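You operate a simulated robot arm through the tools that you are given. There is no shell and no other tool. Be economical: measure what you need, move in short steps, check, and stop when the job is done.

Carry out the task below with a simulated two-armed robot. There is one attempt and no reset: what you move stays moved.

JOB
Put the small pair of shoes in the pairs drawer and set the slider.
Fine: the yellow slider on the bench goes to their size; close the drawer. Set down upright: what you pick out.

Only the result counts: the job must be done as asked and must still hold three seconds after the hand-in. Knocking over, shifting, dropping, spilling or breaking anything else fails it.

ROBOT AND FRAMES
Two 7-joint arms with two-finger parallel grippers on one trunk, on a base that drives. Base frame: it is fixed to the floor where the robot stands at the start and does not move with it; the origin is under the middle of the robot, x ahead of it, y to its left, z up. Lengths are in cm, angles in rad, forces in N, time in s.
The left shoulder is at the start at [7, 17.7, 117], the right one opposite. With the tool pointing down near the work surface each hand reaches from about 30 to 74 cm from the robot's upright axis, wherever it stands, measured 20 degrees to its own side. Places, roughly: inside of the pairs drawer [70, 10, 70]; pairs drawer [60, 0, 80]; yellow slider of the last bench [90, 0, 90]. Payload 3.43 kg a hand.
The tool frame of a hand sits at the grasp point between the pads (the TCP): z along the fingers, y along the line on which they close. The tips reach 3 cm beyond it. The gripper opens to 9.4 cm. The fingers are 2.8 cm wide and 1 cm thick; the gripper's body (5 by 9.6 cm) begins 5.5 cm behind the TCP.
Orientation is told as [roll, pitch, yaw] about the base's x, y, z axes, in that order, counted from this pose: with the fingers straight down and closing along the base's y, the tool's x points along the base's -x, its y along +y and its z along -z.

CONTROLS
- The arms move only by the tool jog_arm. It takes "left_commands", "right_commands" or both (then of equal length, played together; a hand with none holds still); each is a list of rows, each a list of 7 numbers: the shift along the tool's x, y, z in m, then the turn, a rotation vector about the tool's x, y, z in rad, then the finger opening in m, from 0 to 0.094. In form: [[dx, dy, dz, ax, ay, az, jaw], ...]. A call has 1 to 12 rows; each row is the pose to reach, as a shift and turn from the pose commanded when the call began, along the tool's axes at that moment. Rows are played at 5 a second. More than 5 cm and 0.15 rad between two rows, or a gripper value outside its range, and nothing of the call is played. A pose out of reach is approached as far as the arm can. The call stops where the force on the tool passes 40 N (or 10 N more than at its start, if that is more) or the arm is blocked; 0.2 s more then pass. The fingers move at their own pace (about 15.3 cm/s each) and stop on an object; they squeeze with about 42 N. The grip force told is the motor's: it shows also when the fingers shut on nothing. Time passes only in rows, and 0.2 s behind the last, so rows that repeat a pose let the fingers close. The reply holds the time, the measured pose of the TCP, the force on the tool along the base axes, the opening and the grip force, in the units named above and with some noise, with the torque about the TCP (base axes, N m) and any sound that the robot's microphone picked up.
- Cameras (640 x 400 px; columns grow to the right, rows downward): "scene" is now at [10.87, 0.09, 145.2]; the picture's right is [0.04, -1.00, -0.00], its down [-0.85, -0.04, -0.52] and it looks along [0.52, 0.02, -0.86] (base axes); focal length 218 px, centre (320, 200). "left" rides on the left gripper at [7.6, -1.4, -10.2] in its tool frame; the picture's right is [0.18, 0.98, 0.00], its down [-0.75, 0.14, -0.64] and it looks along [-0.63, 0.12, 0.77] (tool axes); focal length 243 px, centre (320, 200). "right" rides on the right gripper at [7.6, 1.4, -10.3] in its tool frame; the picture's right is [-0.18, 0.98, 0.00], its down [-0.75, -0.14, -0.64] and it looks along [-0.63, -0.12, 0.77] (tool axes); focal length 243 px, centre (320, 200). There is no depth. A picture from a camera that has moved, and an enlarged one, comes with that camera's place and axes in the base frame and with its lens. The place of the scene camera against the robot may be out by one fixed shift of up to 1.2 cm in any direction.
- grab_frame(camera): a new picture of that camera. The clock stands still meanwhile.
- raise_lower(by): slides the trunk up (or, below 0, down) by that many cm; the arms and the scene camera ride with it, the base frame stays. It gives what a move gives, with no picture.
- drive_base(legs): drives the robot by 1 to 6 legs, each [ahead, turn to the left] in cm and rad, along the robot's own axes; the way and the turn of a leg run together, so that a leg with both is an arc; at most 150 cm and 3.142 rad a leg. The arms and the cameras ride along, it lands a little off, and it stops where it bumps. It gives what a move gives.
- pan_tilt(pan, tilt): turns the head with the scene camera to pan (to the left, within 1.501 rad either way) and tilt (down, from -0.506 to 1.204), counted from straight ahead of the robot. It gives what a move gives.
- inspect(camera, box): a new picture of the part [left, top, right, bottom] of that camera's present view, enlarged. The clock stands still meanwhile.
- finish_job(): hands the job in; it is judged then, once.

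Go step by step. Nothing tells you exact positions but the pictures and the camera data: compare them with the known pose of the tool, close in by small moves and look again before you grip or let go. The budget is 120 turns and 100 pictures, counting those below and the enlarged ones. Unless the task says otherwise, let go and move clear before handing in, and close with one line.

The tools are called after "Emit:" as a command line: name --argument value ..., lists and objects as JSON in quotes. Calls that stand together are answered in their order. jog_arm: Moves the arms, as the interface text tells. Its arguments: {"type":"object","properties":{"left_commands":{"type":"array","items":{"type":"array","items":{"type":"number"}}},"right_commands":{"type":"array","items":{"type":"array","items":{"type":"number"}}}},"required":[]} The other tools are called the same way: raise_lower (by) slides the trunk up or down; drive_base (legs) drives the base; pan_tilt (pan, tilt) turns the head that bears the scene camera; grab_frame (camera) takes a picture; inspect (camera, box) takes an enlarged picture of a part of a camera's view; finish_job () hands the job in.

At the start:

```text
time: 0.0
left_tool_pos: [55.32, 19.56, 112.39]
left_tcp_rot: [-0.002, 0.0, 0.0]
left_wrist_force: [0.0, -0.3, 0.5]
left_torque: [-0.01, -0.03, -0.01]
left_opening: 9.41
left_grasp_force: 0.1
right_tool_pos: [42.24, -16.97, 120.75]
right_tcp_rot: [0.001, 0.0, 0.001]
right_wrist_force: [0.2, 0.3, -0.2]
right_torque: [-0.03, -0.01, 0.03]
right_opening: 9.41
right_grasp_force: 0.0
trunk travel left (down, up): [-75.0, 9.0]
robot x, y, heading: [-0.14, 0.04, 0.003]
head pan, tilt: [0.045, 1.026]
```

scene: 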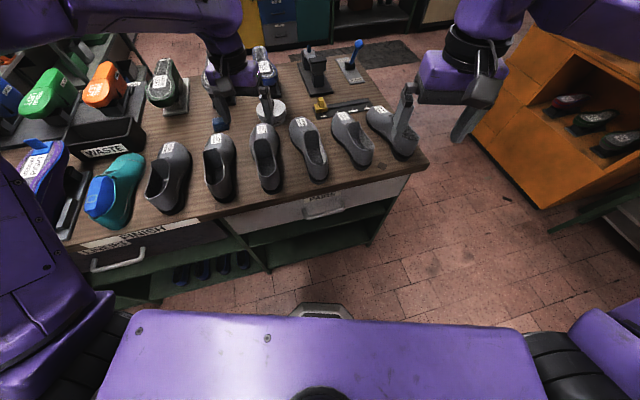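
right: 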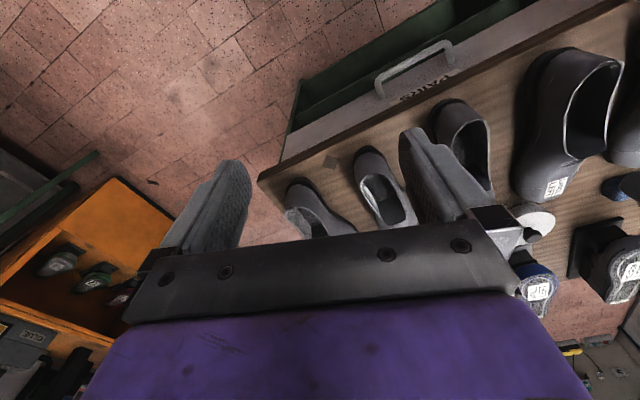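
left: 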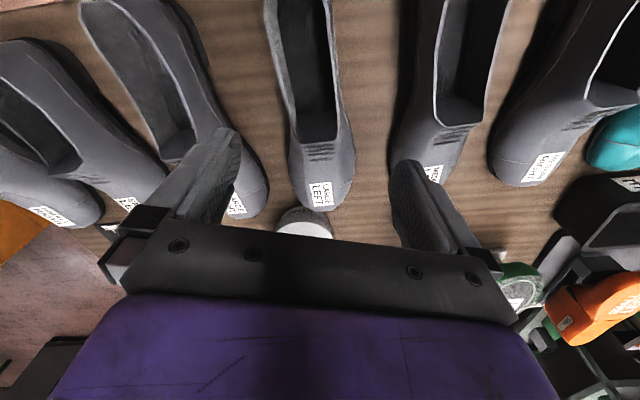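

I see a bench with a row of six grey shoes, each labelled, and a drawer marked PAIRS at the front. I'll read the labels and the slider scale first.

Emit:
inspect --camera "scene" --box '[140, 90, 300, 190]'

Emit:
inspect --camera "scene" --box '[270, 80, 430, 180]'

Emit:
inspect --camera "left" --box '[0, 130, 320, 330]'

Emit:
inspect --camera "left" --box '[280, 130, 600, 330]'

```text
4.00 times, centred on (220, 140) of scene
camera zoom: at [10.87, 0.09, 145.2], right [0.04, -1.0, 0.0], down [-0.85, -0.04, -0.52], along [0.52, 0.02, -0.86], focal length 873 px, centre (720, 440)
```

zoom: 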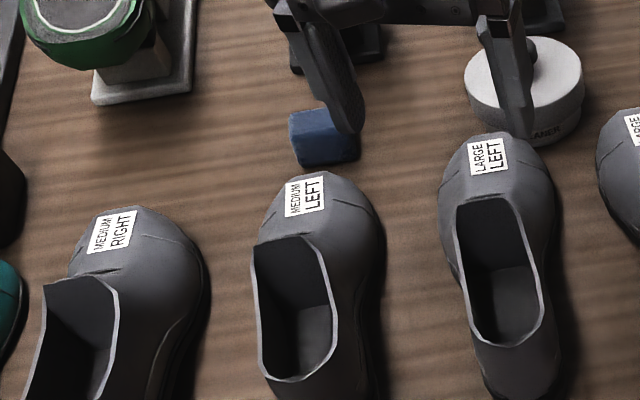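

```text
4.00 times, centred on (350, 130) of scene
camera zoom: at [10.87, 0.09, 145.2], right [0.04, -1.0, 0.0], down [-0.85, -0.04, -0.52], along [0.52, 0.02, -0.86], focal length 873 px, centre (200, 480)
```

zoom: 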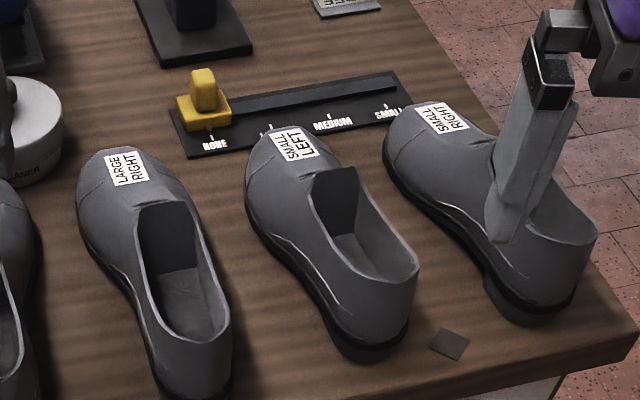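

```text
2.00 times, centred on (160, 230) of left
camera zoom: at [47.71, 18.16, 122.73], right [-0.18, 0.98, 0.0], down [0.75, 0.14, 0.64], along [0.63, 0.12, -0.77], focal length 485 px, centre (640, 140)
```

zoom: 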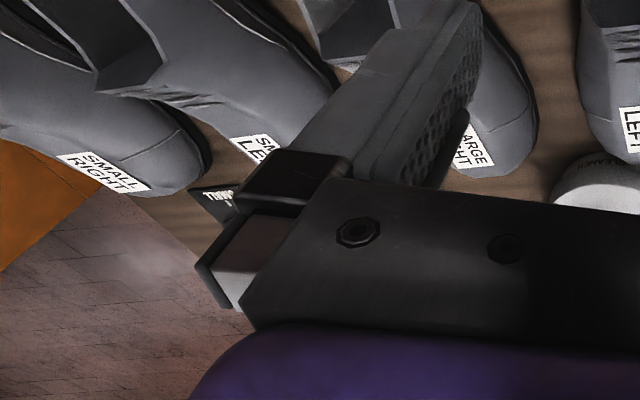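

```text
2.00 times, centred on (440, 230) of left
camera zoom: at [47.71, 18.16, 122.73], right [-0.18, 0.98, 0.0], down [0.75, 0.14, 0.64], along [0.63, 0.12, -0.77], focal length 485 px, centre (80, 140)
```

zoom: 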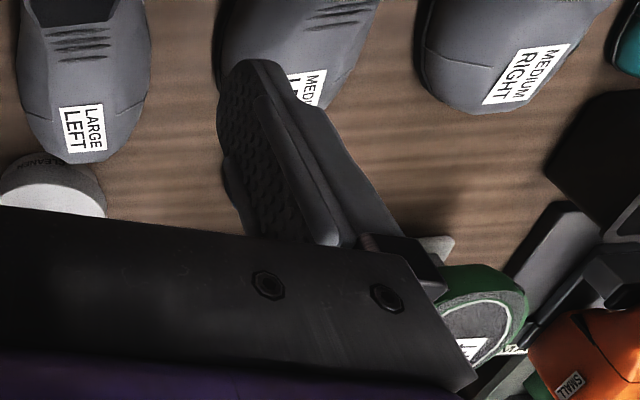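

The small pair is the two right-most grey shoes (SMALL LEFT, SMALL RIGHT). Next I check the drawer and the slider scale.

Emit:
inspect --camera "scene" --box '[60, 170, 380, 370]'

Emit:
inspect --camera "right" --box '[240, 20, 560, 220]'

Emit:
inspect --camera "scene" --box '[290, 80, 410, 155]'

```text
2.00 times, centred on (220, 270) of scene
camera zoom: at [10.87, 0.09, 145.2], right [0.04, -1.0, 0.0], down [-0.85, -0.04, -0.52], along [0.52, 0.02, -0.86], focal length 437 px, centre (520, 60)
```

zoom: 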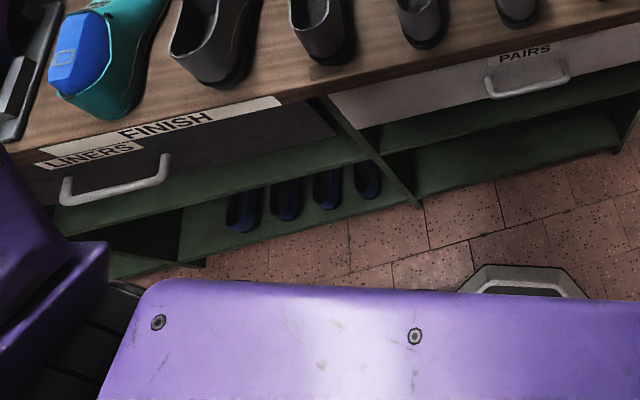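

```text
2.00 times, centred on (400, 120) of right
camera zoom: at [34.42, -15.58, 131.03], right [0.18, 0.98, 0.0], down [0.75, -0.14, 0.64], along [0.63, -0.12, -0.77], focal length 485 px, centre (160, 360)
```

zoom: 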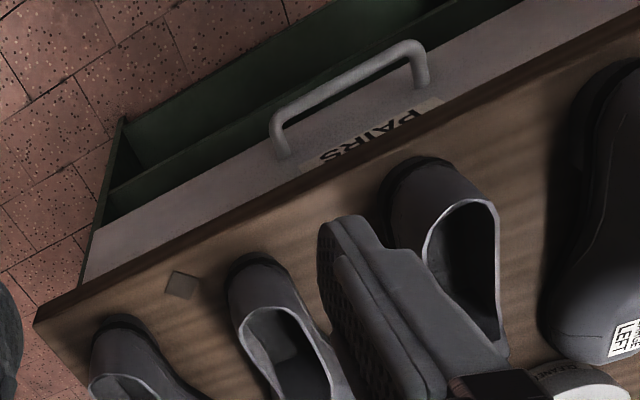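

```text
5.33 times, centred on (350, 118) of scene
camera zoom: at [10.87, 0.09, 145.2], right [0.04, -1.0, 0.0], down [-0.85, -0.04, -0.52], along [0.52, 0.02, -0.86], focal length 1164 px, centre (160, 640)
```

zoom: 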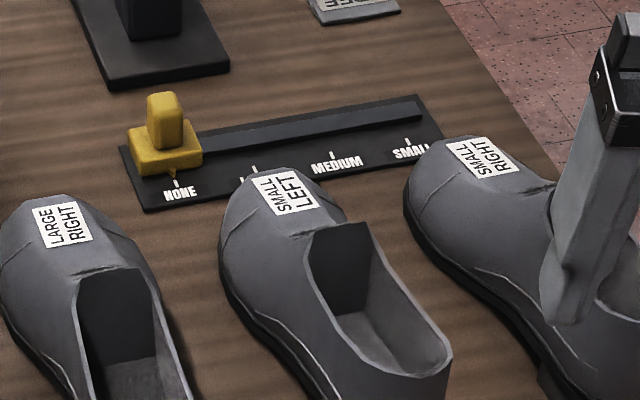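

Bench height comes out near z≈88, and the bench is yawed about 0.31 rad, with its front edge 49 cm from me and the shoes to my right. I want to stand square to it further right, so I check the floor there first.

Emit:
pan_tilt --pan -1.1 --tilt 0.8

Emit:
grab_frame --camera "scene"

```text
time: 1.4
left_tool_pos: [55.36, 19.59, 112.33]
left_tcp_rot: [-0.002, -0.001, 0.001]
left_wrist_force: [0.1, 0.4, 0.3]
left_torque: [0.0, 0.01, -0.05]
left_opening: 9.39
left_grasp_force: 0.1
right_tool_pos: [42.17, -17.02, 120.68]
right_tcp_rot: [0.001, 0.002, 0.0]
right_wrist_force: [-0.3, 0.2, 0.5]
right_torque: [0.0, 0.01, 0.02]
right_opening: 9.41
right_grasp_force: 0.1
trunk travel left (down, up): [-75.0, 9.0]
robot x, y, heading: [-0.08, -0.04, -0.001]
head pan, tilt: [-1.1, 0.799]
```

```text
89 pictures are left
camera scene: at [7.74, -7.4, 146.89], right [-0.89, -0.45, 0.0], down [-0.33, 0.64, -0.7], along [0.32, -0.62, -0.72], focal length 218 px, centre (320, 200)
```

scene: 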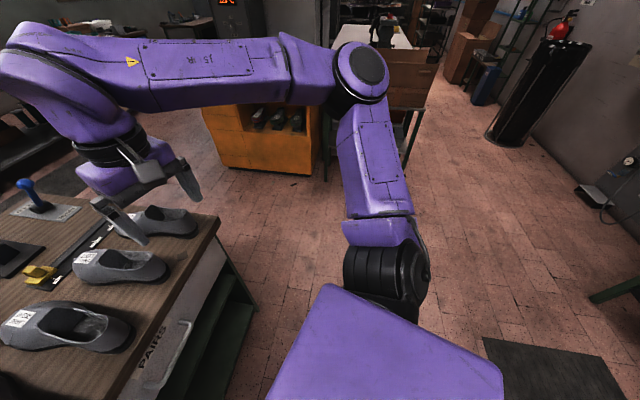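

The floor to the right is clear. I drive there: turn right, forward, then turn back square to the bench.

Emit:
drive_base --legs '[[0, -1.5], [29, 0], [0, 1.81]]'

Emit:
pan_tilt --pan 0 --tilt 0.9

Emit:
grab_frame --camera "scene"

Emit:
grab_frame --camera "left"

Emit:
grab_frame --camera "right"

```text
time: 11.3
left_tool_pos: [49.0, 6.64, 112.38]
left_tcp_rot: [0.0, 0.0, 0.326]
left_wrist_force: [-1.0, -0.9, 0.2]
left_torque: [0.01, 0.01, 0.03]
left_opening: 9.4
left_grasp_force: 0.0
right_tool_pos: [48.19, -32.12, 120.75]
right_tcp_rot: [0.001, 0.0, 0.326]
right_wrist_force: [-0.6, 0.0, -0.4]
right_torque: [-0.01, 0.02, -0.03]
right_opening: 9.41
right_grasp_force: 0.0
trunk travel left (down, up): [-75.0, 9.0]
robot x, y, heading: [2.82, -28.99, 0.327]
head pan, tilt: [-1.1, 0.799]
```

```text
time: 12.7
left_tool_pos: [48.97, 6.77, 112.37]
left_tcp_rot: [0.001, 0.0, 0.326]
left_wrist_force: [-0.2, 0.3, 0.5]
left_torque: [-0.01, -0.03, -0.01]
left_opening: 9.42
left_grasp_force: 0.1
right_tool_pos: [48.34, -32.01, 120.74]
right_tcp_rot: [0.0, 0.001, 0.325]
right_wrist_force: [0.7, -0.6, -0.2]
right_torque: [-0.01, -0.02, -0.02]
right_opening: 9.43
right_grasp_force: 0.0
trunk travel left (down, up): [-75.0, 9.0]
robot x, y, heading: [2.98, -29.54, 0.325]
head pan, tilt: [0.0, 0.901]
```

```text
88 pictures are left
camera scene: at [13.78, -25.73, 146.1], right [0.32, -0.95, 0.0], down [-0.74, -0.25, -0.62], along [0.59, 0.2, -0.78], focal length 218 px, centre (320, 200)
```

scene: 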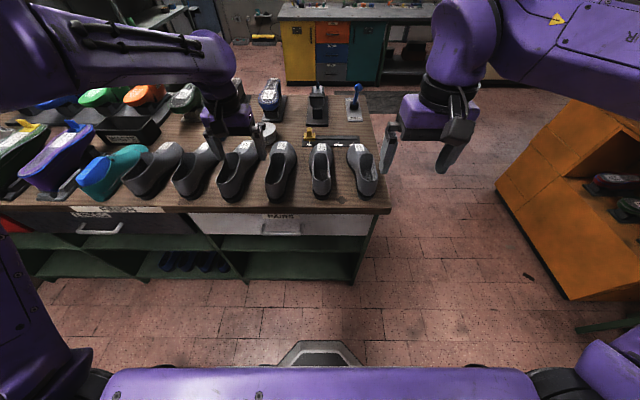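

```text
87 pictures are left
camera left: at [42.21, 2.95, 122.73], right [-0.49, 0.87, 0.0], down [0.67, 0.37, 0.64], along [0.56, 0.31, -0.77], focal length 243 px, centre (320, 200)
```

left: 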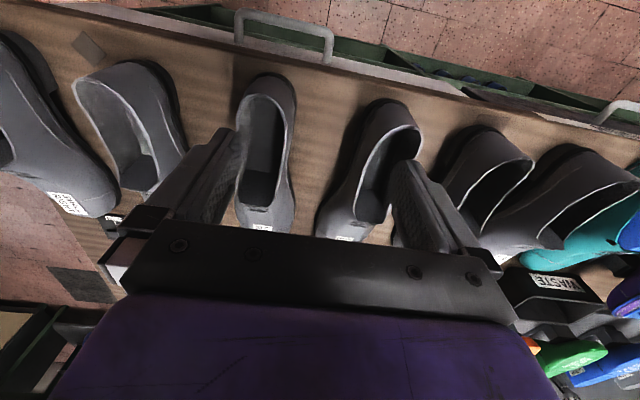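

```text
86 pictures are left
camera right: at [40.39, -33.23, 131.03], right [-0.14, 0.99, 0.0], down [0.76, 0.11, 0.64], along [0.64, 0.09, -0.77], focal length 243 px, centre (320, 200)
```

right: 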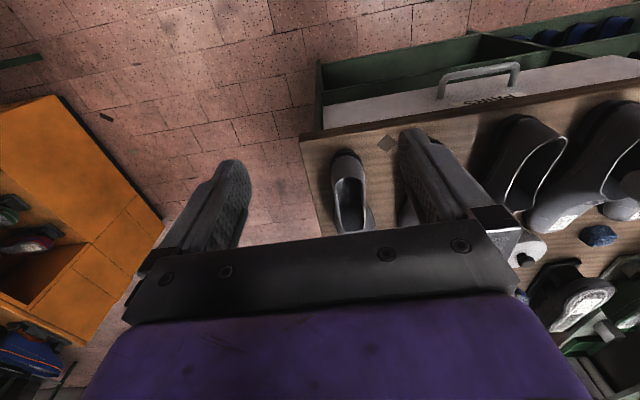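

Now I'm square to the bench with its edge about 53 cm ahead. I zoom on the PAIRS handle from two cameras to triangulate it.

Emit:
inspect --camera "scene" --box '[240, 180, 400, 280]'

Emit:
inspect --camera "left" --box '[200, 0, 360, 100]'

Emit:
inspect --camera "right" --box '[400, 40, 560, 140]'

Emit:
inspect --camera "scene" --box '[260, 110, 400, 210]'

```text
4.00 times, centred on (320, 230) of scene
camera zoom: at [13.78, -25.73, 146.1], right [0.32, -0.95, 0.0], down [-0.74, -0.25, -0.62], along [0.59, 0.2, -0.78], focal length 873 px, centre (320, 80)
```

zoom: 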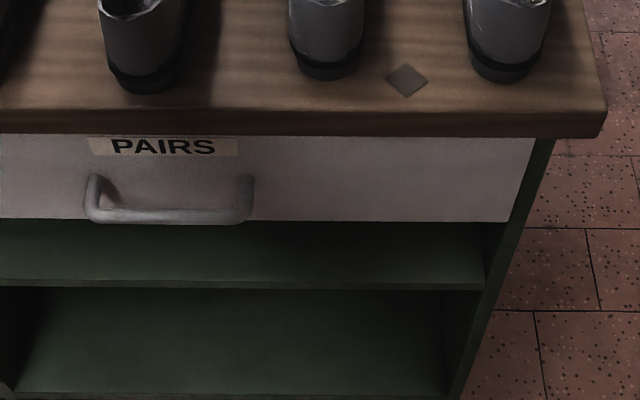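

```text
4.00 times, centred on (280, 50) of left
camera zoom: at [42.21, 2.95, 122.73], right [-0.49, 0.87, 0.0], down [0.67, 0.37, 0.64], along [0.56, 0.31, -0.77], focal length 970 px, centre (480, 800)
```

zoom: 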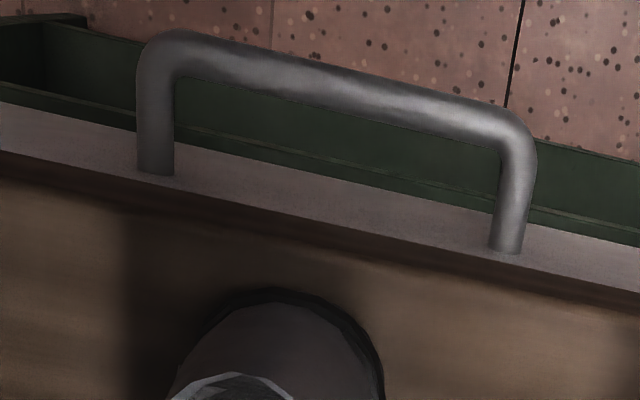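

```text
4.00 times, centred on (480, 90) of right
camera zoom: at [40.39, -33.23, 131.03], right [-0.14, 0.99, 0.0], down [0.76, 0.11, 0.64], along [0.64, 0.09, -0.77], focal length 970 px, centre (-320, 640)
```

zoom: 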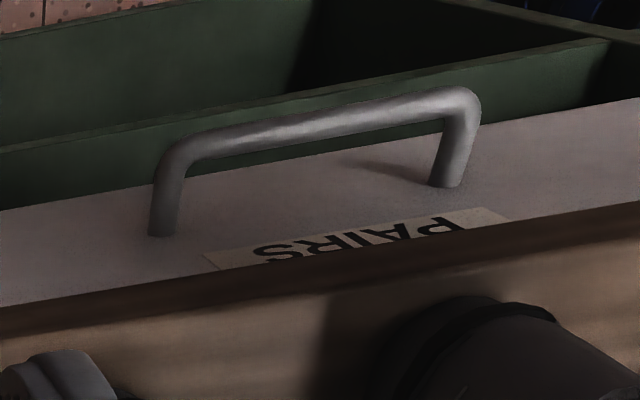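

```text
4.00 times, centred on (330, 160) of scene
camera zoom: at [13.78, -25.73, 146.1], right [0.32, -0.95, 0.0], down [-0.74, -0.25, -0.62], along [0.59, 0.2, -0.78], focal length 873 px, centre (280, 360)
```

zoom: 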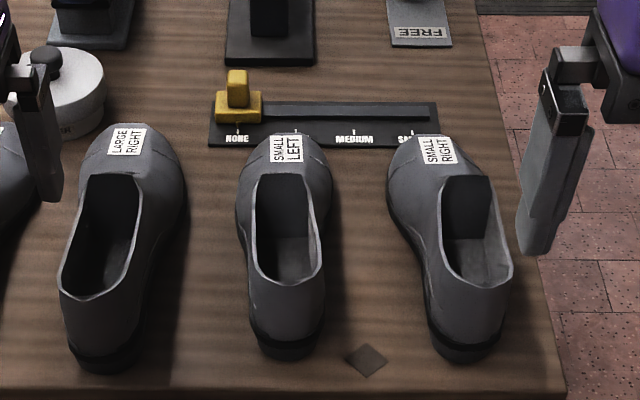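

Handle bar: z≈77, centred about 51.4 cm ahead and 13.8 cm left of my axis, standing 4 cm off the drawer front. I bring the left hand down in front of it, turned so the fingers will close fore-aft.

Emit:
jog_arm --left_commands '[[0.01, -0.005, 0, 0, 0, 0.1324, 0.06], [0.02, -0.01, 0, 0, 0, 0.2648, 0.03], [0.032, -0.015, 0, 0, 0, 0.3973, 0.03], [0.045, -0.02, 0, 0, 0, 0.5297, 0.03], [0.06, -0.025, 0.0, 0, 0, 0.6621, 0.03], [0.075, -0.03, 0.01, 0, 0, 0.7945, 0.03], [0.09, -0.035, 0.025, 0, 0, 0.9269, 0.03], [0.105, -0.04, 0.04, 0, 0, 1.0594, 0.03], [0.115, -0.045, 0.06, 0, 0, 1.1918, 0.03], [0.12, -0.05, 0.08, 0, 0, 1.3242, 0.03], [0.12, -0.055, 0.1, 0, 0, 1.4566, 0.03], [0.12, -0.059, 0.12, 0, 0, 1.589, 0.03]]'

```text
time: 15.3
left_tool_pos: [39.47, -2.76, 100.39]
left_tcp_rot: [0.0, 0.0, -1.265]
left_wrist_force: [0.8, -0.5, 0.5]
left_torque: [0.01, 0.0, 0.02]
left_opening: 3.01
left_grasp_force: 0.1
right_tool_pos: [48.2, -32.06, 120.68]
right_tcp_rot: [0.001, 0.001, 0.326]
right_wrist_force: [0.2, -0.4, 0.1]
right_torque: [0.01, 0.03, -0.01]
right_opening: 9.41
right_grasp_force: 0.0
trunk travel left (down, up): [-75.0, 9.0]
robot x, y, heading: [2.4, -29.63, 0.324]
head pan, tilt: [0.0, 0.901]
```

Hand is aligned with the handle laterally. Now I tilt the fingers forward by 0.6 rad and come to a pre-grasp point 8 cm short of it, then look.

Emit:
jog_arm --left_commands '[[0, 0.005, 0.03, -0.12, 0, 0, 0.03], [0, 0.01, 0.06, -0.24, 0, 0, 0.03], [0.001, 0.016, 0.09, -0.36, 0, 0, 0.03], [0.002, 0.024, 0.125, -0.48, 0, 0, 0.03], [0.003, 0.032, 0.159, -0.6, 0, 0, 0.03]]'

Emit:
grab_frame --camera "left"

Emit:
inspect --camera "scene" --box '[220, 160, 380, 260]'

```text
time: 16.5
left_tool_pos: [42.82, -0.93, 84.75]
left_tcp_rot: [0.599, -0.036, -1.232]
left_wrist_force: [0.2, -0.7, -0.2]
left_torque: [-0.03, 0.0, -0.03]
left_opening: 2.99
left_grasp_force: 0.0
right_tool_pos: [48.36, -31.97, 120.67]
right_tcp_rot: [0.0, 0.001, 0.326]
right_wrist_force: [0.3, 0.0, -0.7]
right_torque: [-0.02, 0.04, -0.02]
right_opening: 9.41
right_grasp_force: 0.1
trunk travel left (down, up): [-75.0, 9.0]
robot x, y, heading: [2.74, -29.46, 0.322]
head pan, tilt: [0.0, 0.901]
```

```text
81 pictures are left
camera left: at [33.67, 4.13, 92.25], right [0.7, 0.46, 0.55], down [0.01, -0.77, 0.64], along [0.72, -0.44, -0.54], focal length 243 px, centre (320, 200)
```

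left: 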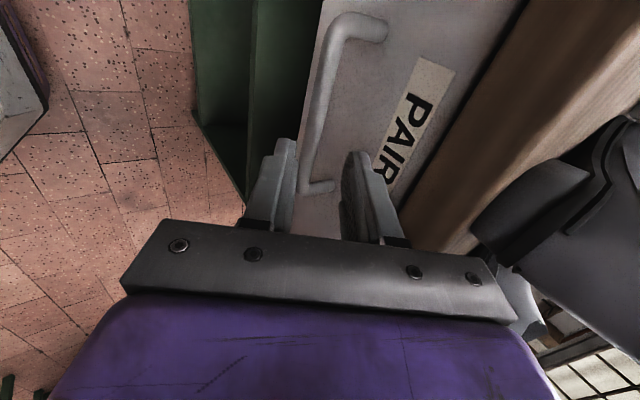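

```text
4.00 times, centred on (300, 210) of scene
camera zoom: at [13.97, -25.59, 146.08], right [0.32, -0.95, 0.0], down [-0.74, -0.25, -0.62], along [0.59, 0.2, -0.78], focal length 873 px, centre (400, 160)
```

zoom: 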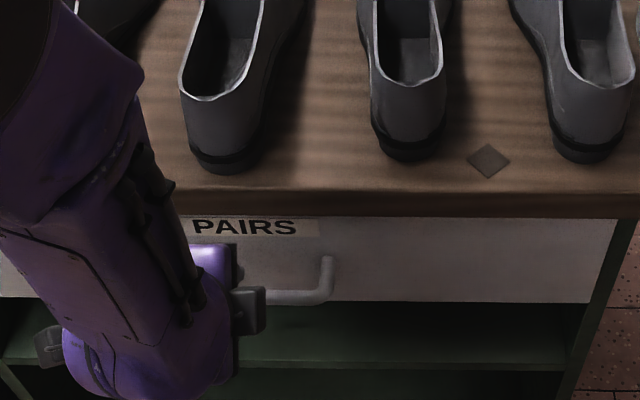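

The bar lies on the finger axis. I advance along the fingers to straddle it and close.

Emit:
jog_arm --left_commands '[[0, -0.003, 0.03, 0, 0, 0, 0.03], [0, -0.003, 0.06, 0, 0, 0, 0.03], [0, -0.003, 0.078, 0, 0, 0, 0.03]]'

Emit:
grab_frame --camera "left"

```text
time: 17.3
left_tool_pos: [46.35, -0.01, 77.87]
left_tcp_rot: [0.6, 0.006, -1.266]
left_wrist_force: [-0.4, -0.5, 0.4]
left_torque: [-0.01, 0.0, 0.01]
left_opening: 3.0
left_grasp_force: 0.0
right_tool_pos: [48.23, -32.21, 120.74]
right_tcp_rot: [0.002, 0.001, 0.325]
right_wrist_force: [-0.1, -0.2, -0.8]
right_torque: [-0.03, 0.02, -0.02]
right_opening: 9.4
right_grasp_force: 0.0
trunk travel left (down, up): [-75.0, 9.0]
robot x, y, heading: [2.79, -29.23, 0.326]
head pan, tilt: [0.0, 0.901]
```

```text
79 pictures are left
camera left: at [37.43, 5.15, 85.64], right [0.72, 0.42, 0.56], down [-0.01, -0.79, 0.61], along [0.7, -0.44, -0.57], focal length 243 px, centre (320, 200)
```

left: 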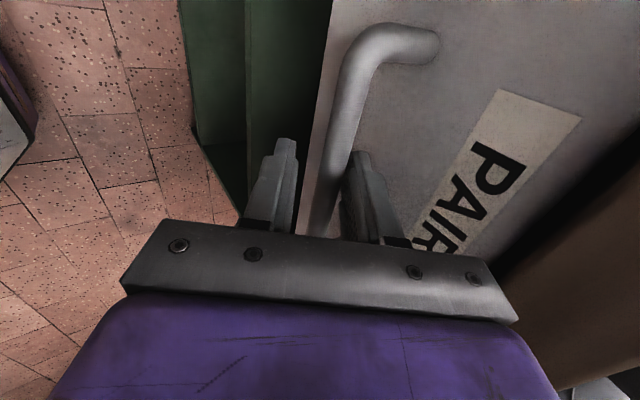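

The bar appears to be between the fingers. I close and then test with a small pull along the bench normal.

Emit:
jog_arm --left_commands '[[0, 0, 0, 0, 0, 0, 0.0], [0, 0, 0, 0, 0, 0, 0.0], [0, 0, 0, 0, 0, 0, 0.0]]'

```text
time: 18.1
left_tool_pos: [46.27, 0.01, 78.2]
left_tcp_rot: [0.607, 0.003, -1.262]
left_wrist_force: [2.0, 5.4, 28.2]
left_torque: [0.62, 0.01, -0.4]
left_opening: 1.39
left_grasp_force: 45.2
right_tool_pos: [48.0, -32.22, 120.8]
right_tcp_rot: [0.002, -0.002, 0.326]
right_wrist_force: [0.1, -1.2, 0.2]
right_torque: [0.02, -0.01, 0.0]
right_opening: 9.4
right_grasp_force: 0.0
trunk travel left (down, up): [-75.0, 9.0]
robot x, y, heading: [2.99, -29.37, 0.328]
head pan, tilt: [0.0, 0.901]
```

Gripped (1.4 cm bar). I pull back 9 cm in steps, easing up slightly to relieve the vertical load.

Emit:
jog_arm --left_commands '[[0, 0.0017, -0.0025, 0, 0, 0, 0.0], [0, -0.0148, -0.0138, 0, 0, 0, 0.0], [0, -0.0313, -0.0251, 0, 0, 0, 0.0], [0, -0.0478, -0.0364, 0, 0, 0, 0.0], [0, -0.0643, -0.0477, 0, 0, 0, 0.0]]'

Emit:
grab_frame --camera "scene"

```text
time: 19.3
left_tool_pos: [38.51, -2.59, 78.15]
left_tcp_rot: [0.6, 0.0, -1.261]
left_wrist_force: [-6.5, 11.6, 12.3]
left_torque: [0.89, 0.13, 0.31]
left_opening: 1.36
left_grasp_force: 45.3
right_tool_pos: [47.9, -31.99, 120.78]
right_tcp_rot: [0.0, -0.003, 0.328]
right_wrist_force: [0.2, 0.0, -0.3]
right_torque: [0.0, -0.03, -0.01]
right_opening: 9.42
right_grasp_force: 0.0
trunk travel left (down, up): [-75.0, 9.0]
robot x, y, heading: [2.9, -29.65, 0.325]
head pan, tilt: [0.0, 0.901]
```

```text
78 pictures are left
camera scene: at [13.5, -25.61, 146.12], right [0.32, -0.95, 0.0], down [-0.74, -0.25, -0.62], along [0.59, 0.2, -0.78], focal length 218 px, centre (320, 200)
```

scene: 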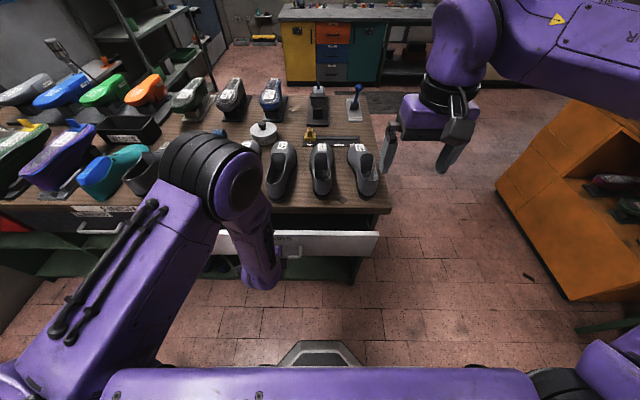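

The drawer is opening. I continue pulling another 7 cm with a small leftward correction for the side load.

Emit:
jog_arm --left_commands '[[0.003, 0, 0, 0, 0, 0, 0.0], [0.0035, -0.0165, -0.0113, 0, 0, 0, 0.0], [0.004, -0.033, -0.0226, 0, 0, 0, 0.0], [0.0045, -0.0495, -0.0339, 0, 0, 0, 0.0], [0.005, -0.062, -0.0425, 0, 0, 0, 0.0]]'

```text
time: 20.5
left_tool_pos: [31.52, -4.76, 78.14]
left_tcp_rot: [0.598, 0.0, -1.267]
left_wrist_force: [5.7, -21.2, -7.7]
left_torque: [-0.99, -0.32, -0.44]
left_opening: 1.37
left_grasp_force: 45.0
right_tool_pos: [48.29, -32.34, 120.6]
right_tcp_rot: [0.004, -0.001, 0.326]
right_wrist_force: [0.0, -0.7, -0.4]
right_torque: [0.0, 0.0, 0.0]
right_opening: 9.4
right_grasp_force: 0.0
trunk travel left (down, up): [-75.0, 9.0]
robot x, y, heading: [2.7, -29.39, 0.323]
head pan, tilt: [0.0, 0.901]
```

Emit:
jog_arm --left_commands '[[-0.003, 0, 0, 0, 0, 0, 0.0], [-0.003, -0.0165, -0.0113, 0, 0, 0, 0.0], [-0.003, -0.033, -0.0226, 0, 0, 0, 0.0], [-0.003, -0.0495, -0.0339, 0, 0, 0, 0.0]]'

Emit:
grab_frame --camera "scene"

```text
time: 21.5
left_tool_pos: [25.91, -6.72, 78.14]
left_tcp_rot: [0.601, 0.003, -1.263]
left_wrist_force: [4.1, -8.9, -4.8]
left_torque: [1.02, 0.46, 0.55]
left_opening: 1.37
left_grasp_force: 45.2
right_tool_pos: [48.32, -32.26, 120.76]
right_tcp_rot: [0.001, -0.002, 0.325]
right_wrist_force: [-0.1, -0.3, -0.9]
right_torque: [0.01, -0.03, 0.02]
right_opening: 9.42
right_grasp_force: 0.0
trunk travel left (down, up): [-75.0, 9.0]
robot x, y, heading: [2.85, -29.44, 0.322]
head pan, tilt: [0.0, 0.901]
```

```text
77 pictures are left
camera scene: at [13.85, -25.91, 146.1], right [0.32, -0.95, 0.0], down [-0.74, -0.25, -0.62], along [0.59, 0.2, -0.78], focal length 218 px, centre (320, 200)
```

scene: 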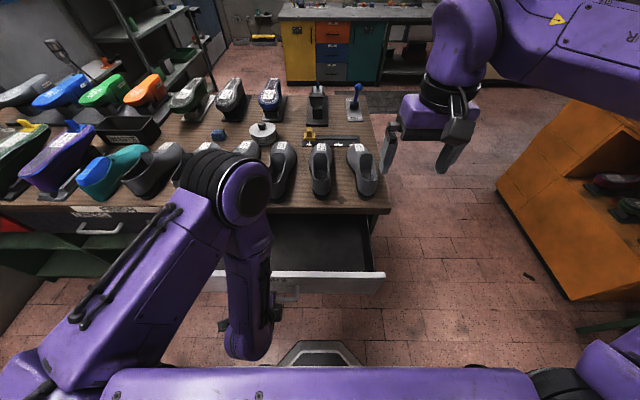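

The drawer is open about 21 cm. I try a few more centimetres so a shoe fits lengthwise.

Emit:
jog_arm --left_commands '[[-0.002, -0.0165, -0.0113, 0, 0, 0, 0.0], [-0.002, -0.033, -0.0226, 0, 0, 0, 0.0], [-0.002, -0.0412, -0.0283, 0, 0, 0, 0.0]]'

```text
time: 22.3
left_tool_pos: [21.27, -8.17, 78.2]
left_tcp_rot: [0.601, 0.003, -1.262]
left_wrist_force: [1.1, 1.6, 0.3]
left_torque: [0.79, 0.32, 0.25]
left_opening: 1.37
left_grasp_force: 45.1
right_tool_pos: [48.29, -32.09, 120.85]
right_tcp_rot: [0.002, 0.0, 0.326]
right_wrist_force: [-0.1, -0.4, -0.6]
right_torque: [-0.01, 0.01, 0.01]
right_opening: 9.44
right_grasp_force: 0.0
trunk travel left (down, up): [-75.0, 9.0]
robot x, y, heading: [3.04, -29.75, 0.326]
head pan, tilt: [0.0, 0.901]
```

Open 26 cm with no resistance. I release the handle, back the hand out along the fingers, lift it and look.

Emit:
jog_arm --left_commands '[[0, 0, 0, 0, 0, 0, 0.034], [0, 0, 0, 0, 0, 0, 0.034], [0, 0, -0.025, 0, 0, 0, 0.034], [0, 0, -0.05, 0, 0, 0, 0.034], [0, 0.02, -0.09, 0, 0, 0, 0.034], [0, 0.04, -0.13, 0, 0, 0, 0.034], [0.02, 0.065, -0.165, 0, 0, 0, 0.034], [0.04, 0.09, -0.2, 0, 0, 0, 0.034], [0.06, 0.115, -0.23, 0, 0, 0, 0.034], [0.09, 0.14, -0.25, 0, 0, 0, 0.034]]'

Emit:
grab_frame --camera "scene"

```text
time: 23.7
left_tool_pos: [22.31, -7.28, 81.15]
left_tcp_rot: [0.693, 0.184, -1.186]
left_wrist_force: [-0.1, 0.2, -0.6]
left_torque: [-0.02, 0.02, -0.02]
left_opening: 3.4
left_grasp_force: 0.1
left hand out of reach, approached as far as the arm can: row 3, 4, 5, 6, 7
right_tool_pos: [48.11, -32.23, 120.76]
right_tcp_rot: [0.0, -0.001, 0.329]
right_wrist_force: [0.5, 0.7, 0.6]
right_torque: [-0.02, -0.03, -0.02]
right_opening: 9.41
right_grasp_force: 0.1
trunk travel left (down, up): [-75.0, 9.0]
robot x, y, heading: [2.83, -29.4, 0.325]
head pan, tilt: [0.0, 0.901]
stopped in row 7 (left hand): the arm was blocked; the commanded pose is now the measured one
```

```text
76 pictures are left
camera scene: at [13.77, -25.76, 146.12], right [0.32, -0.95, 0.0], down [-0.74, -0.25, -0.62], along [0.59, 0.2, -0.78], focal length 218 px, centre (320, 200)
```

scene: 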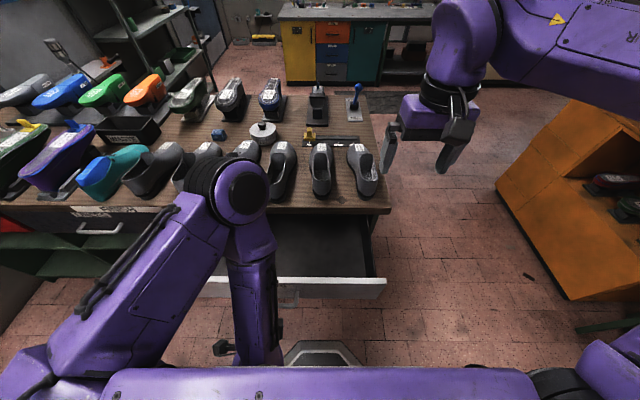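

The arm is too folded to back out. I look from the left camera to see how the fingers sit against the bar.

Emit:
grab_frame --camera "left"

Emit:
inspect --camera "scene" --box '[200, 200, 400, 325]'

```text
75 pictures are left
camera left: at [12.86, -4.48, 89.58], right [0.68, 0.35, 0.65], down [0.04, -0.9, 0.44], along [0.74, -0.27, -0.62], focal length 243 px, centre (320, 200)
```

left: 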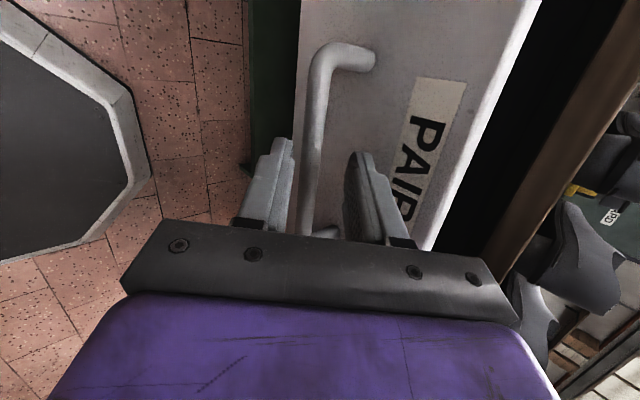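

```text
3.20 times, centred on (300, 262) of scene
camera zoom: at [13.77, -25.76, 146.12], right [0.32, -0.95, 0.0], down [-0.74, -0.25, -0.62], along [0.59, 0.2, -0.78], focal length 699 px, centre (384, 0)
```

zoom: 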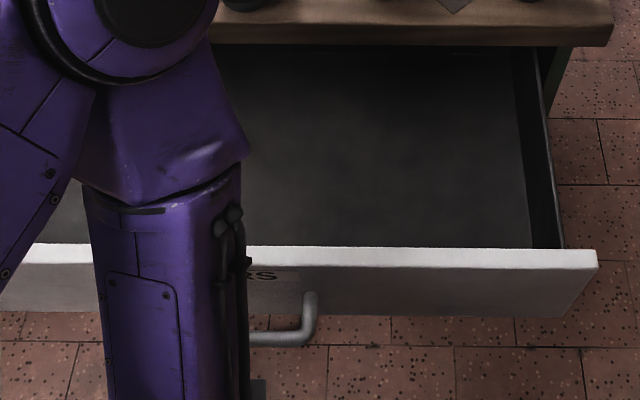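

The bar is still between the fingers near the tips. I rotate the hand upright around the bar so that it can then lift straight off.

Emit:
jog_arm --left_commands '[[0, 0.002, 0.0005, 0.128, 0, 0, 0.042], [0, 0.004, 0.001, 0.256, 0, 0, 0.042], [0, 0.006, 0.002, 0.384, 0, 0, 0.042], [0, 0.008, 0.003, 0.512, 0, 0, 0.042], [0, 0.0095, 0.0034, 0.64, 0, 0, 0.042]]'

Emit:
grab_frame --camera "left"

```text
time: 24.9
left_tool_pos: [23.19, -7.3, 81.62]
left_tcp_rot: [0.049, 0.181, -1.186]
left_wrist_force: [0.2, 0.8, 0.5]
left_torque: [-0.01, 0.01, 0.01]
left_opening: 4.2
left_grasp_force: 0.0
right_tool_pos: [48.25, -32.17, 120.65]
right_tcp_rot: [0.0, -0.001, 0.326]
right_wrist_force: [0.0, 0.6, 0.1]
right_torque: [-0.02, 0.05, -0.01]
right_opening: 9.36
right_grasp_force: 0.1
trunk travel left (down, up): [-75.0, 9.0]
robot x, y, heading: [2.87, -29.23, 0.326]
head pan, tilt: [0.0, 0.901]
```

```text
73 pictures are left
camera left: at [19.29, -2.56, 93.01], right [0.85, 0.53, 0.08], down [0.42, -0.75, 0.5], along [0.33, -0.39, -0.86], focal length 243 px, centre (320, 200)
```

left: 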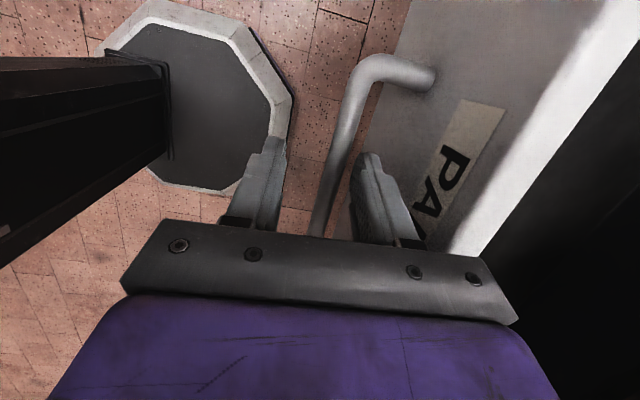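

Clear now to lift straight up, then move the left hand up and to the left out of the way.

Emit:
jog_arm --left_commands '[[0, 0, -0.025, 0, 0, 0, 0.042], [0, 0, -0.06, 0, 0, 0, 0.042], [0, 0.01, -0.1, 0, 0, 0, 0.042], [0.01, 0.03, -0.14, 0, 0, 0, 0.042], [0.03, 0.05, -0.18, 0, 0, 0, 0.042], [0.06, 0.07, -0.22, 0, 0, 0, 0.042], [0.1, 0.09, -0.25, 0, 0, 0, 0.042], [0.14, 0.11, -0.27, 0, 0, 0, 0.042]]'

Emit:
grab_frame --camera "scene"

```text
refused: row 6 steps farther than a row can; nothing moved
```

```text
72 pictures are left
camera scene: at [13.79, -25.73, 146.1], right [0.32, -0.95, 0.0], down [-0.74, -0.25, -0.62], along [0.59, 0.2, -0.78], focal length 218 px, centre (320, 200)
```

scene: 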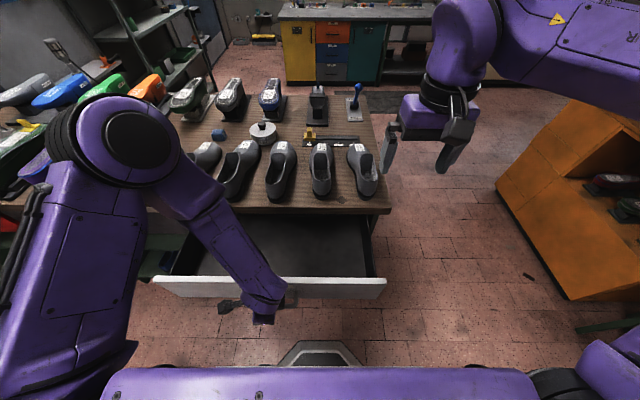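

The step was too large and nothing moved. I repeat with smaller steps.

Emit:
jog_arm --left_commands '[[0, 0, -0.025, 0, 0, 0, 0.042], [0, 0, -0.06, 0, 0, 0, 0.042], [0, 0.005, -0.095, 0, 0, 0, 0.042], [0.01, 0.015, -0.13, 0, 0, 0, 0.042], [0.025, 0.03, -0.16, 0, 0, 0, 0.042], [0.045, 0.045, -0.19, 0, 0, 0, 0.042], [0.07, 0.055, -0.22, 0, 0, 0, 0.042], [0.1, 0.065, -0.245, 0, 0, 0, 0.042], [0.13, 0.075, -0.265, 0, 0, 0, 0.042]]'

Emit:
grab_frame --camera "scene"

Emit:
grab_frame --camera "right"

```text
time: 26.9
left_tool_pos: [23.44, -8.39, 88.62]
left_tcp_rot: [0.05, 0.183, -1.186]
left_wrist_force: [-0.1, -0.1, -0.6]
left_torque: [-0.01, 0.0, 0.0]
left_opening: 4.2
left_grasp_force: 0.1
left hand out of reach, approached as far as the arm can: row 3, 4, 5, 6, 7, 8, 9
right_tool_pos: [48.21, -32.08, 120.79]
right_tcp_rot: [0.001, 0.0, 0.326]
right_wrist_force: [-0.1, -0.1, 0.0]
right_torque: [-0.01, -0.03, 0.05]
right_opening: 9.39
right_grasp_force: 0.1
trunk travel left (down, up): [-75.0, 9.0]
robot x, y, heading: [2.71, -29.7, 0.325]
head pan, tilt: [0.0, 0.901]
```

```text
71 pictures are left
camera scene: at [13.78, -25.74, 146.1], right [0.32, -0.95, 0.0], down [-0.74, -0.25, -0.62], along [0.59, 0.2, -0.78], focal length 218 px, centre (320, 200)
```

scene: 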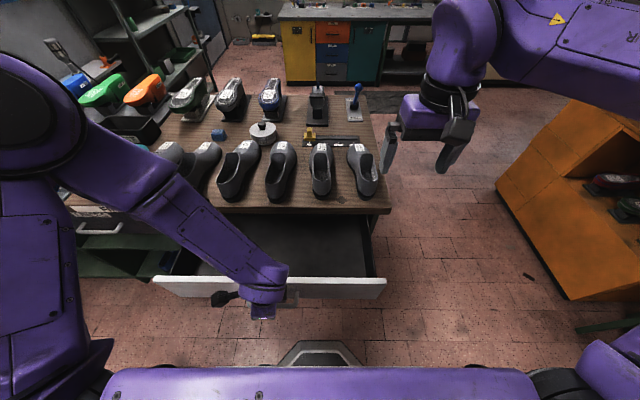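

```text
70 pictures are left
camera right: at [40.39, -33.25, 131.03], right [-0.14, 0.99, 0.0], down [0.76, 0.11, 0.64], along [0.64, 0.09, -0.77], focal length 243 px, centre (320, 200)
```

right: 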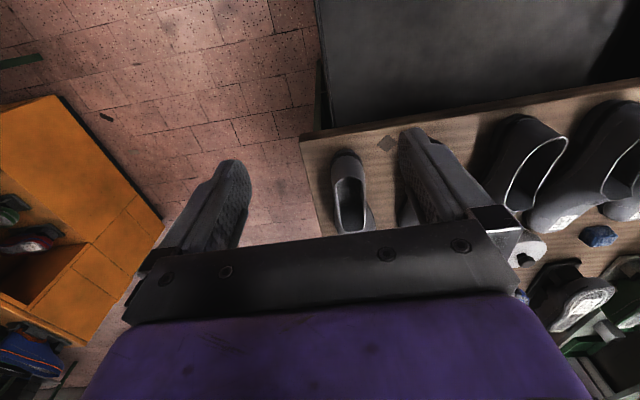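

The lift was limited by reach at this close range, but the fingers are clear above the handle. I move forward and up in small steps and watch the response.

Emit:
jog_arm --left_commands '[[0, 0.02, 0, 0, 0, 0, 0.042], [0, 0.04, 0, 0, 0, 0, 0.042]]'

```text
time: 27.5
left_tool_pos: [23.58, -8.37, 88.61]
left_tcp_rot: [0.052, 0.182, -1.187]
left_wrist_force: [0.5, -0.2, 0.4]
left_torque: [0.0, 0.02, -0.01]
left_opening: 4.19
left_grasp_force: 0.0
left hand out of reach, approached as far as the arm can: row 1, 2
right_tool_pos: [48.14, -32.22, 120.78]
right_tcp_rot: [0.0, 0.0, 0.324]
right_wrist_force: [0.0, 0.4, -1.4]
right_torque: [0.06, -0.01, 0.0]
right_opening: 9.41
right_grasp_force: 0.0
trunk travel left (down, up): [-75.0, 9.0]
robot x, y, heading: [2.4, -29.82, 0.33]
head pan, tilt: [0.0, 0.901]
```

The commanded pose ran ahead beyond reach; I bring it back to where the hand is, then go forward from there.

Emit:
jog_arm --left_commands '[[-0.025, 0, 0.04, 0, 0, 0, 0.042], [-0.05, 0, 0.08, 0, 0, 0, 0.042], [-0.075, 0, 0.12, 0, 0, 0, 0.042], [-0.1, 0, 0.16, 0, 0, 0, 0.042], [-0.125, 0, 0.19, 0, 0, 0, 0.042]]'

```text
time: 28.2
left_tool_pos: [25.7, -11.14, 79.97]
left_tcp_rot: [0.074, 0.188, -1.162]
left_wrist_force: [-0.8, 0.2, 0.2]
left_torque: [-0.01, -0.02, 0.02]
left_opening: 4.2
left_grasp_force: 0.0
right_tool_pos: [47.99, -32.13, 120.67]
right_tcp_rot: [0.0, 0.001, 0.326]
right_wrist_force: [-0.8, -0.3, 0.0]
right_torque: [0.01, -0.03, 0.0]
right_opening: 9.41
right_grasp_force: 0.0
trunk travel left (down, up): [-75.0, 9.0]
robot x, y, heading: [2.61, -29.76, 0.326]
head pan, tilt: [0.0, 0.901]
stopped in row 3 (left hand): the force on the tool passed its limit at 221 N (the readings are from after the stop); the commanded pose is now the measured one
```

The hand dipped and touched something. I look before going on.

Emit:
grab_frame --camera "left"

Emit:
grab_frame --camera "scene"

```text
69 pictures are left
camera left: at [21.53, -6.87, 91.44], right [0.83, 0.54, 0.1], down [0.43, -0.75, 0.5], along [0.35, -0.37, -0.86], focal length 243 px, centre (320, 200)
```

left: 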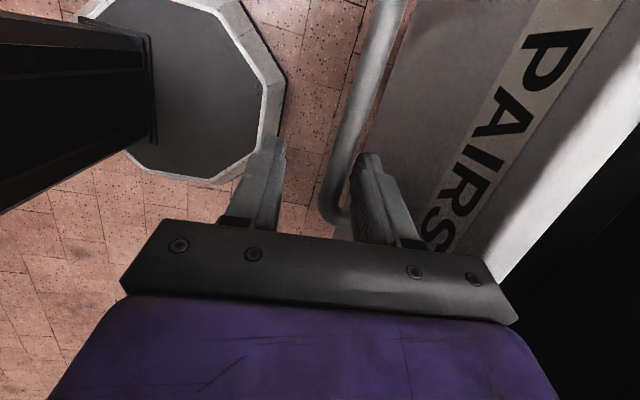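

```text
68 pictures are left
camera scene: at [13.43, -25.75, 146.11], right [0.32, -0.95, 0.0], down [-0.74, -0.25, -0.62], along [0.59, 0.2, -0.78], focal length 218 px, centre (320, 200)
```

scene: 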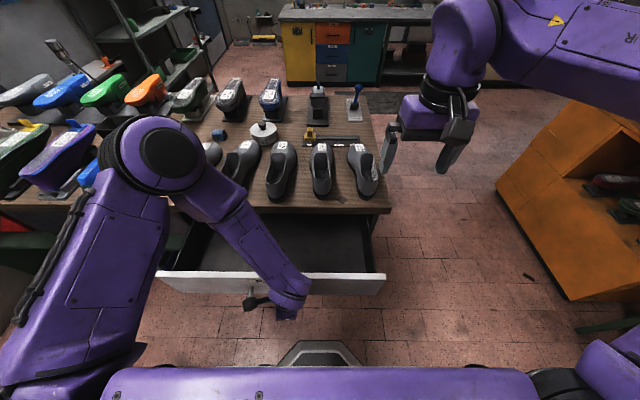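

The hand slid to the handle's right post; nothing is damaged. I lift 7.5 cm, then go forward over the drawer front.

Emit:
jog_arm --left_commands '[[0, 0, -0.025, 0, 0, 0, 0.042], [0, 0, -0.05, 0, 0, 0, 0.042], [0, 0, -0.075, 0, 0, 0, 0.042], [0, 0.02, -0.085, 0, 0, 0, 0.042]]'

```text
time: 29.2
left_tool_pos: [26.91, -12.4, 87.84]
left_tcp_rot: [0.07, 0.188, -1.162]
left_wrist_force: [-0.6, 0.5, -0.3]
left_torque: [0.03, -0.01, -0.03]
left_opening: 4.21
left_grasp_force: 0.1
left hand out of reach, approached as far as the arm can: row 4
right_tool_pos: [48.18, -32.14, 120.74]
right_tcp_rot: [0.001, 0.002, 0.326]
right_wrist_force: [0.1, -0.3, 0.2]
right_torque: [-0.05, -0.02, -0.02]
right_opening: 9.4
right_grasp_force: 0.1
trunk travel left (down, up): [-75.0, 9.0]
robot x, y, heading: [2.59, -29.75, 0.324]
head pan, tilt: [0.0, 0.901]
```

Emit:
jog_arm --left_commands '[[0, 0.02, 0.005, 0, 0, 0, 0.042], [0.01, 0.045, 0.005, 0, 0, 0, 0.042], [0.02, 0.07, 0.0, 0, 0, 0, 0.042], [0.03, 0.1, -0.005, 0, 0, 0, 0.042]]'

```text
time: 30.2
left_tool_pos: [29.96, -8.9, 86.14]
left_tcp_rot: [0.127, 0.173, -1.145]
left_wrist_force: [-0.2, -0.6, -0.2]
left_torque: [-0.03, 0.01, 0.0]
left_opening: 4.19
left_grasp_force: 0.0
left hand out of reach, approached as far as the arm can: row 1, 2, 3, 4
right_tool_pos: [48.33, -31.97, 120.45]
right_tcp_rot: [0.0, 0.003, 0.325]
right_wrist_force: [0.7, 0.0, -0.2]
right_torque: [-0.02, 0.01, 0.01]
right_opening: 9.41
right_grasp_force: 0.0
trunk travel left (down, up): [-75.0, 9.0]
robot x, y, heading: [2.72, -29.52, 0.325]
head pan, tilt: [0.0, 0.901]
```

A wrist joint seems to be at its limit in this orientation. I turn the hand back about its own axis while rising.

Emit:
jog_arm --left_commands '[[0, 0, -0.01, 0, 0, -0.14, 0.042], [0, 0, -0.02, 0, 0, -0.28, 0.042], [0, 0, -0.03, 0, 0, -0.42, 0.042], [0, 0, -0.04, 0, 0, -0.56, 0.042], [0, 0, -0.05, 0, 0, -0.7, 0.042]]'

Emit:
grab_frame --camera "scene"

```text
time: 31.4
left_tool_pos: [29.25, -10.33, 91.29]
left_tcp_rot: [0.209, 0.052, -0.452]
left_wrist_force: [-0.8, -0.7, -0.2]
left_torque: [0.01, 0.01, -0.03]
left_opening: 4.2
left_grasp_force: 0.0
right_tool_pos: [48.21, -32.07, 120.7]
right_tcp_rot: [0.002, 0.003, 0.325]
right_wrist_force: [-0.6, -0.2, 0.8]
right_torque: [-0.02, 0.04, 0.01]
right_opening: 9.4
right_grasp_force: 0.0
trunk travel left (down, up): [-75.0, 9.0]
robot x, y, heading: [3.17, -29.58, 0.323]
head pan, tilt: [0.0, 0.901]
```

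```text
67 pictures are left
camera scene: at [13.76, -25.69, 146.1], right [0.32, -0.95, 0.0], down [-0.74, -0.25, -0.62], along [0.59, 0.2, -0.78], focal length 218 px, centre (320, 200)
```

scene: 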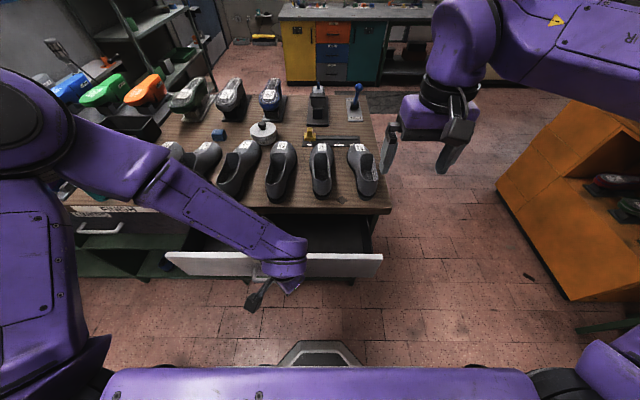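

The drawer slid partly shut, but the hand is now free in reach. I finish turning and lift it clear.

Emit:
jog_arm --left_commands '[[0, 0, -0.03, 0, 0, -0.13, 0.042], [0, 0, -0.06, 0, 0, -0.26, 0.042], [0, 0, -0.09, 0, 0, -0.39, 0.042], [0, 0, -0.12, 0, 0, -0.52, 0.042], [0, 0, -0.15, 0, 0, -0.65, 0.042], [0, 0, -0.18, 0, 0, -0.78, 0.042]]'

Emit:
grab_frame --camera "scene"

Emit:
grab_frame --camera "left"

```text
time: 32.8
left_tool_pos: [28.53, -13.76, 108.86]
left_tcp_rot: [0.188, -0.108, 0.313]
left_wrist_force: [-0.1, -1.0, -0.7]
left_torque: [-0.04, 0.01, 0.02]
left_opening: 4.21
left_grasp_force: 0.0
right_tool_pos: [48.26, -32.01, 120.58]
right_tcp_rot: [0.0, 0.002, 0.326]
right_wrist_force: [-0.7, -0.1, 0.5]
right_torque: [-0.03, 0.0, -0.01]
right_opening: 9.4
right_grasp_force: 0.0
trunk travel left (down, up): [-75.0, 9.0]
robot x, y, heading: [2.53, -29.68, 0.323]
head pan, tilt: [0.0, 0.901]
```

```text
66 pictures are left
camera scene: at [13.74, -25.76, 146.1], right [0.32, -0.95, 0.0], down [-0.74, -0.25, -0.62], along [0.59, 0.2, -0.78], focal length 218 px, centre (320, 200)
```

scene: 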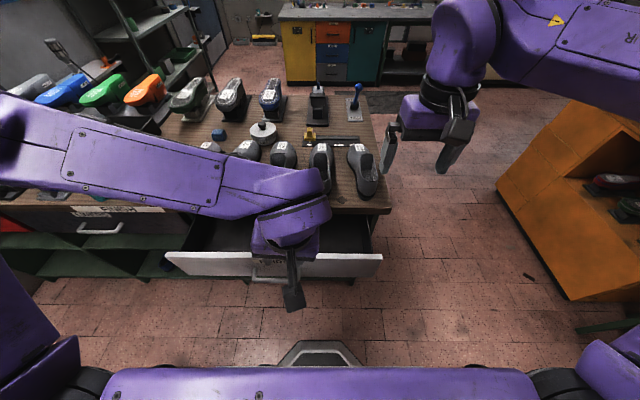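

```text
65 pictures are left
camera left: at [21.27, -19.64, 117.89], right [-0.49, 0.86, 0.16], down [0.64, 0.23, 0.73], along [0.59, 0.46, -0.66], focal length 243 px, centre (320, 200)
```

left: 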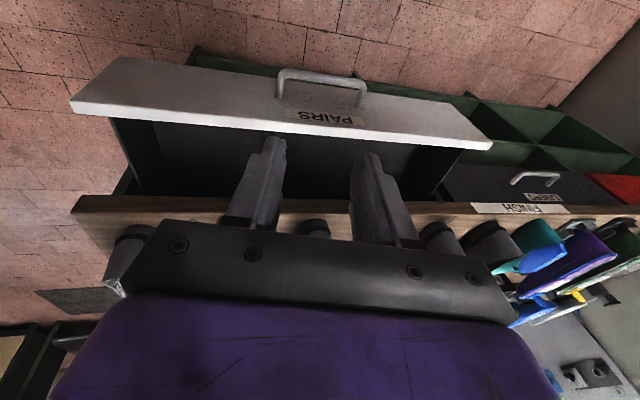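

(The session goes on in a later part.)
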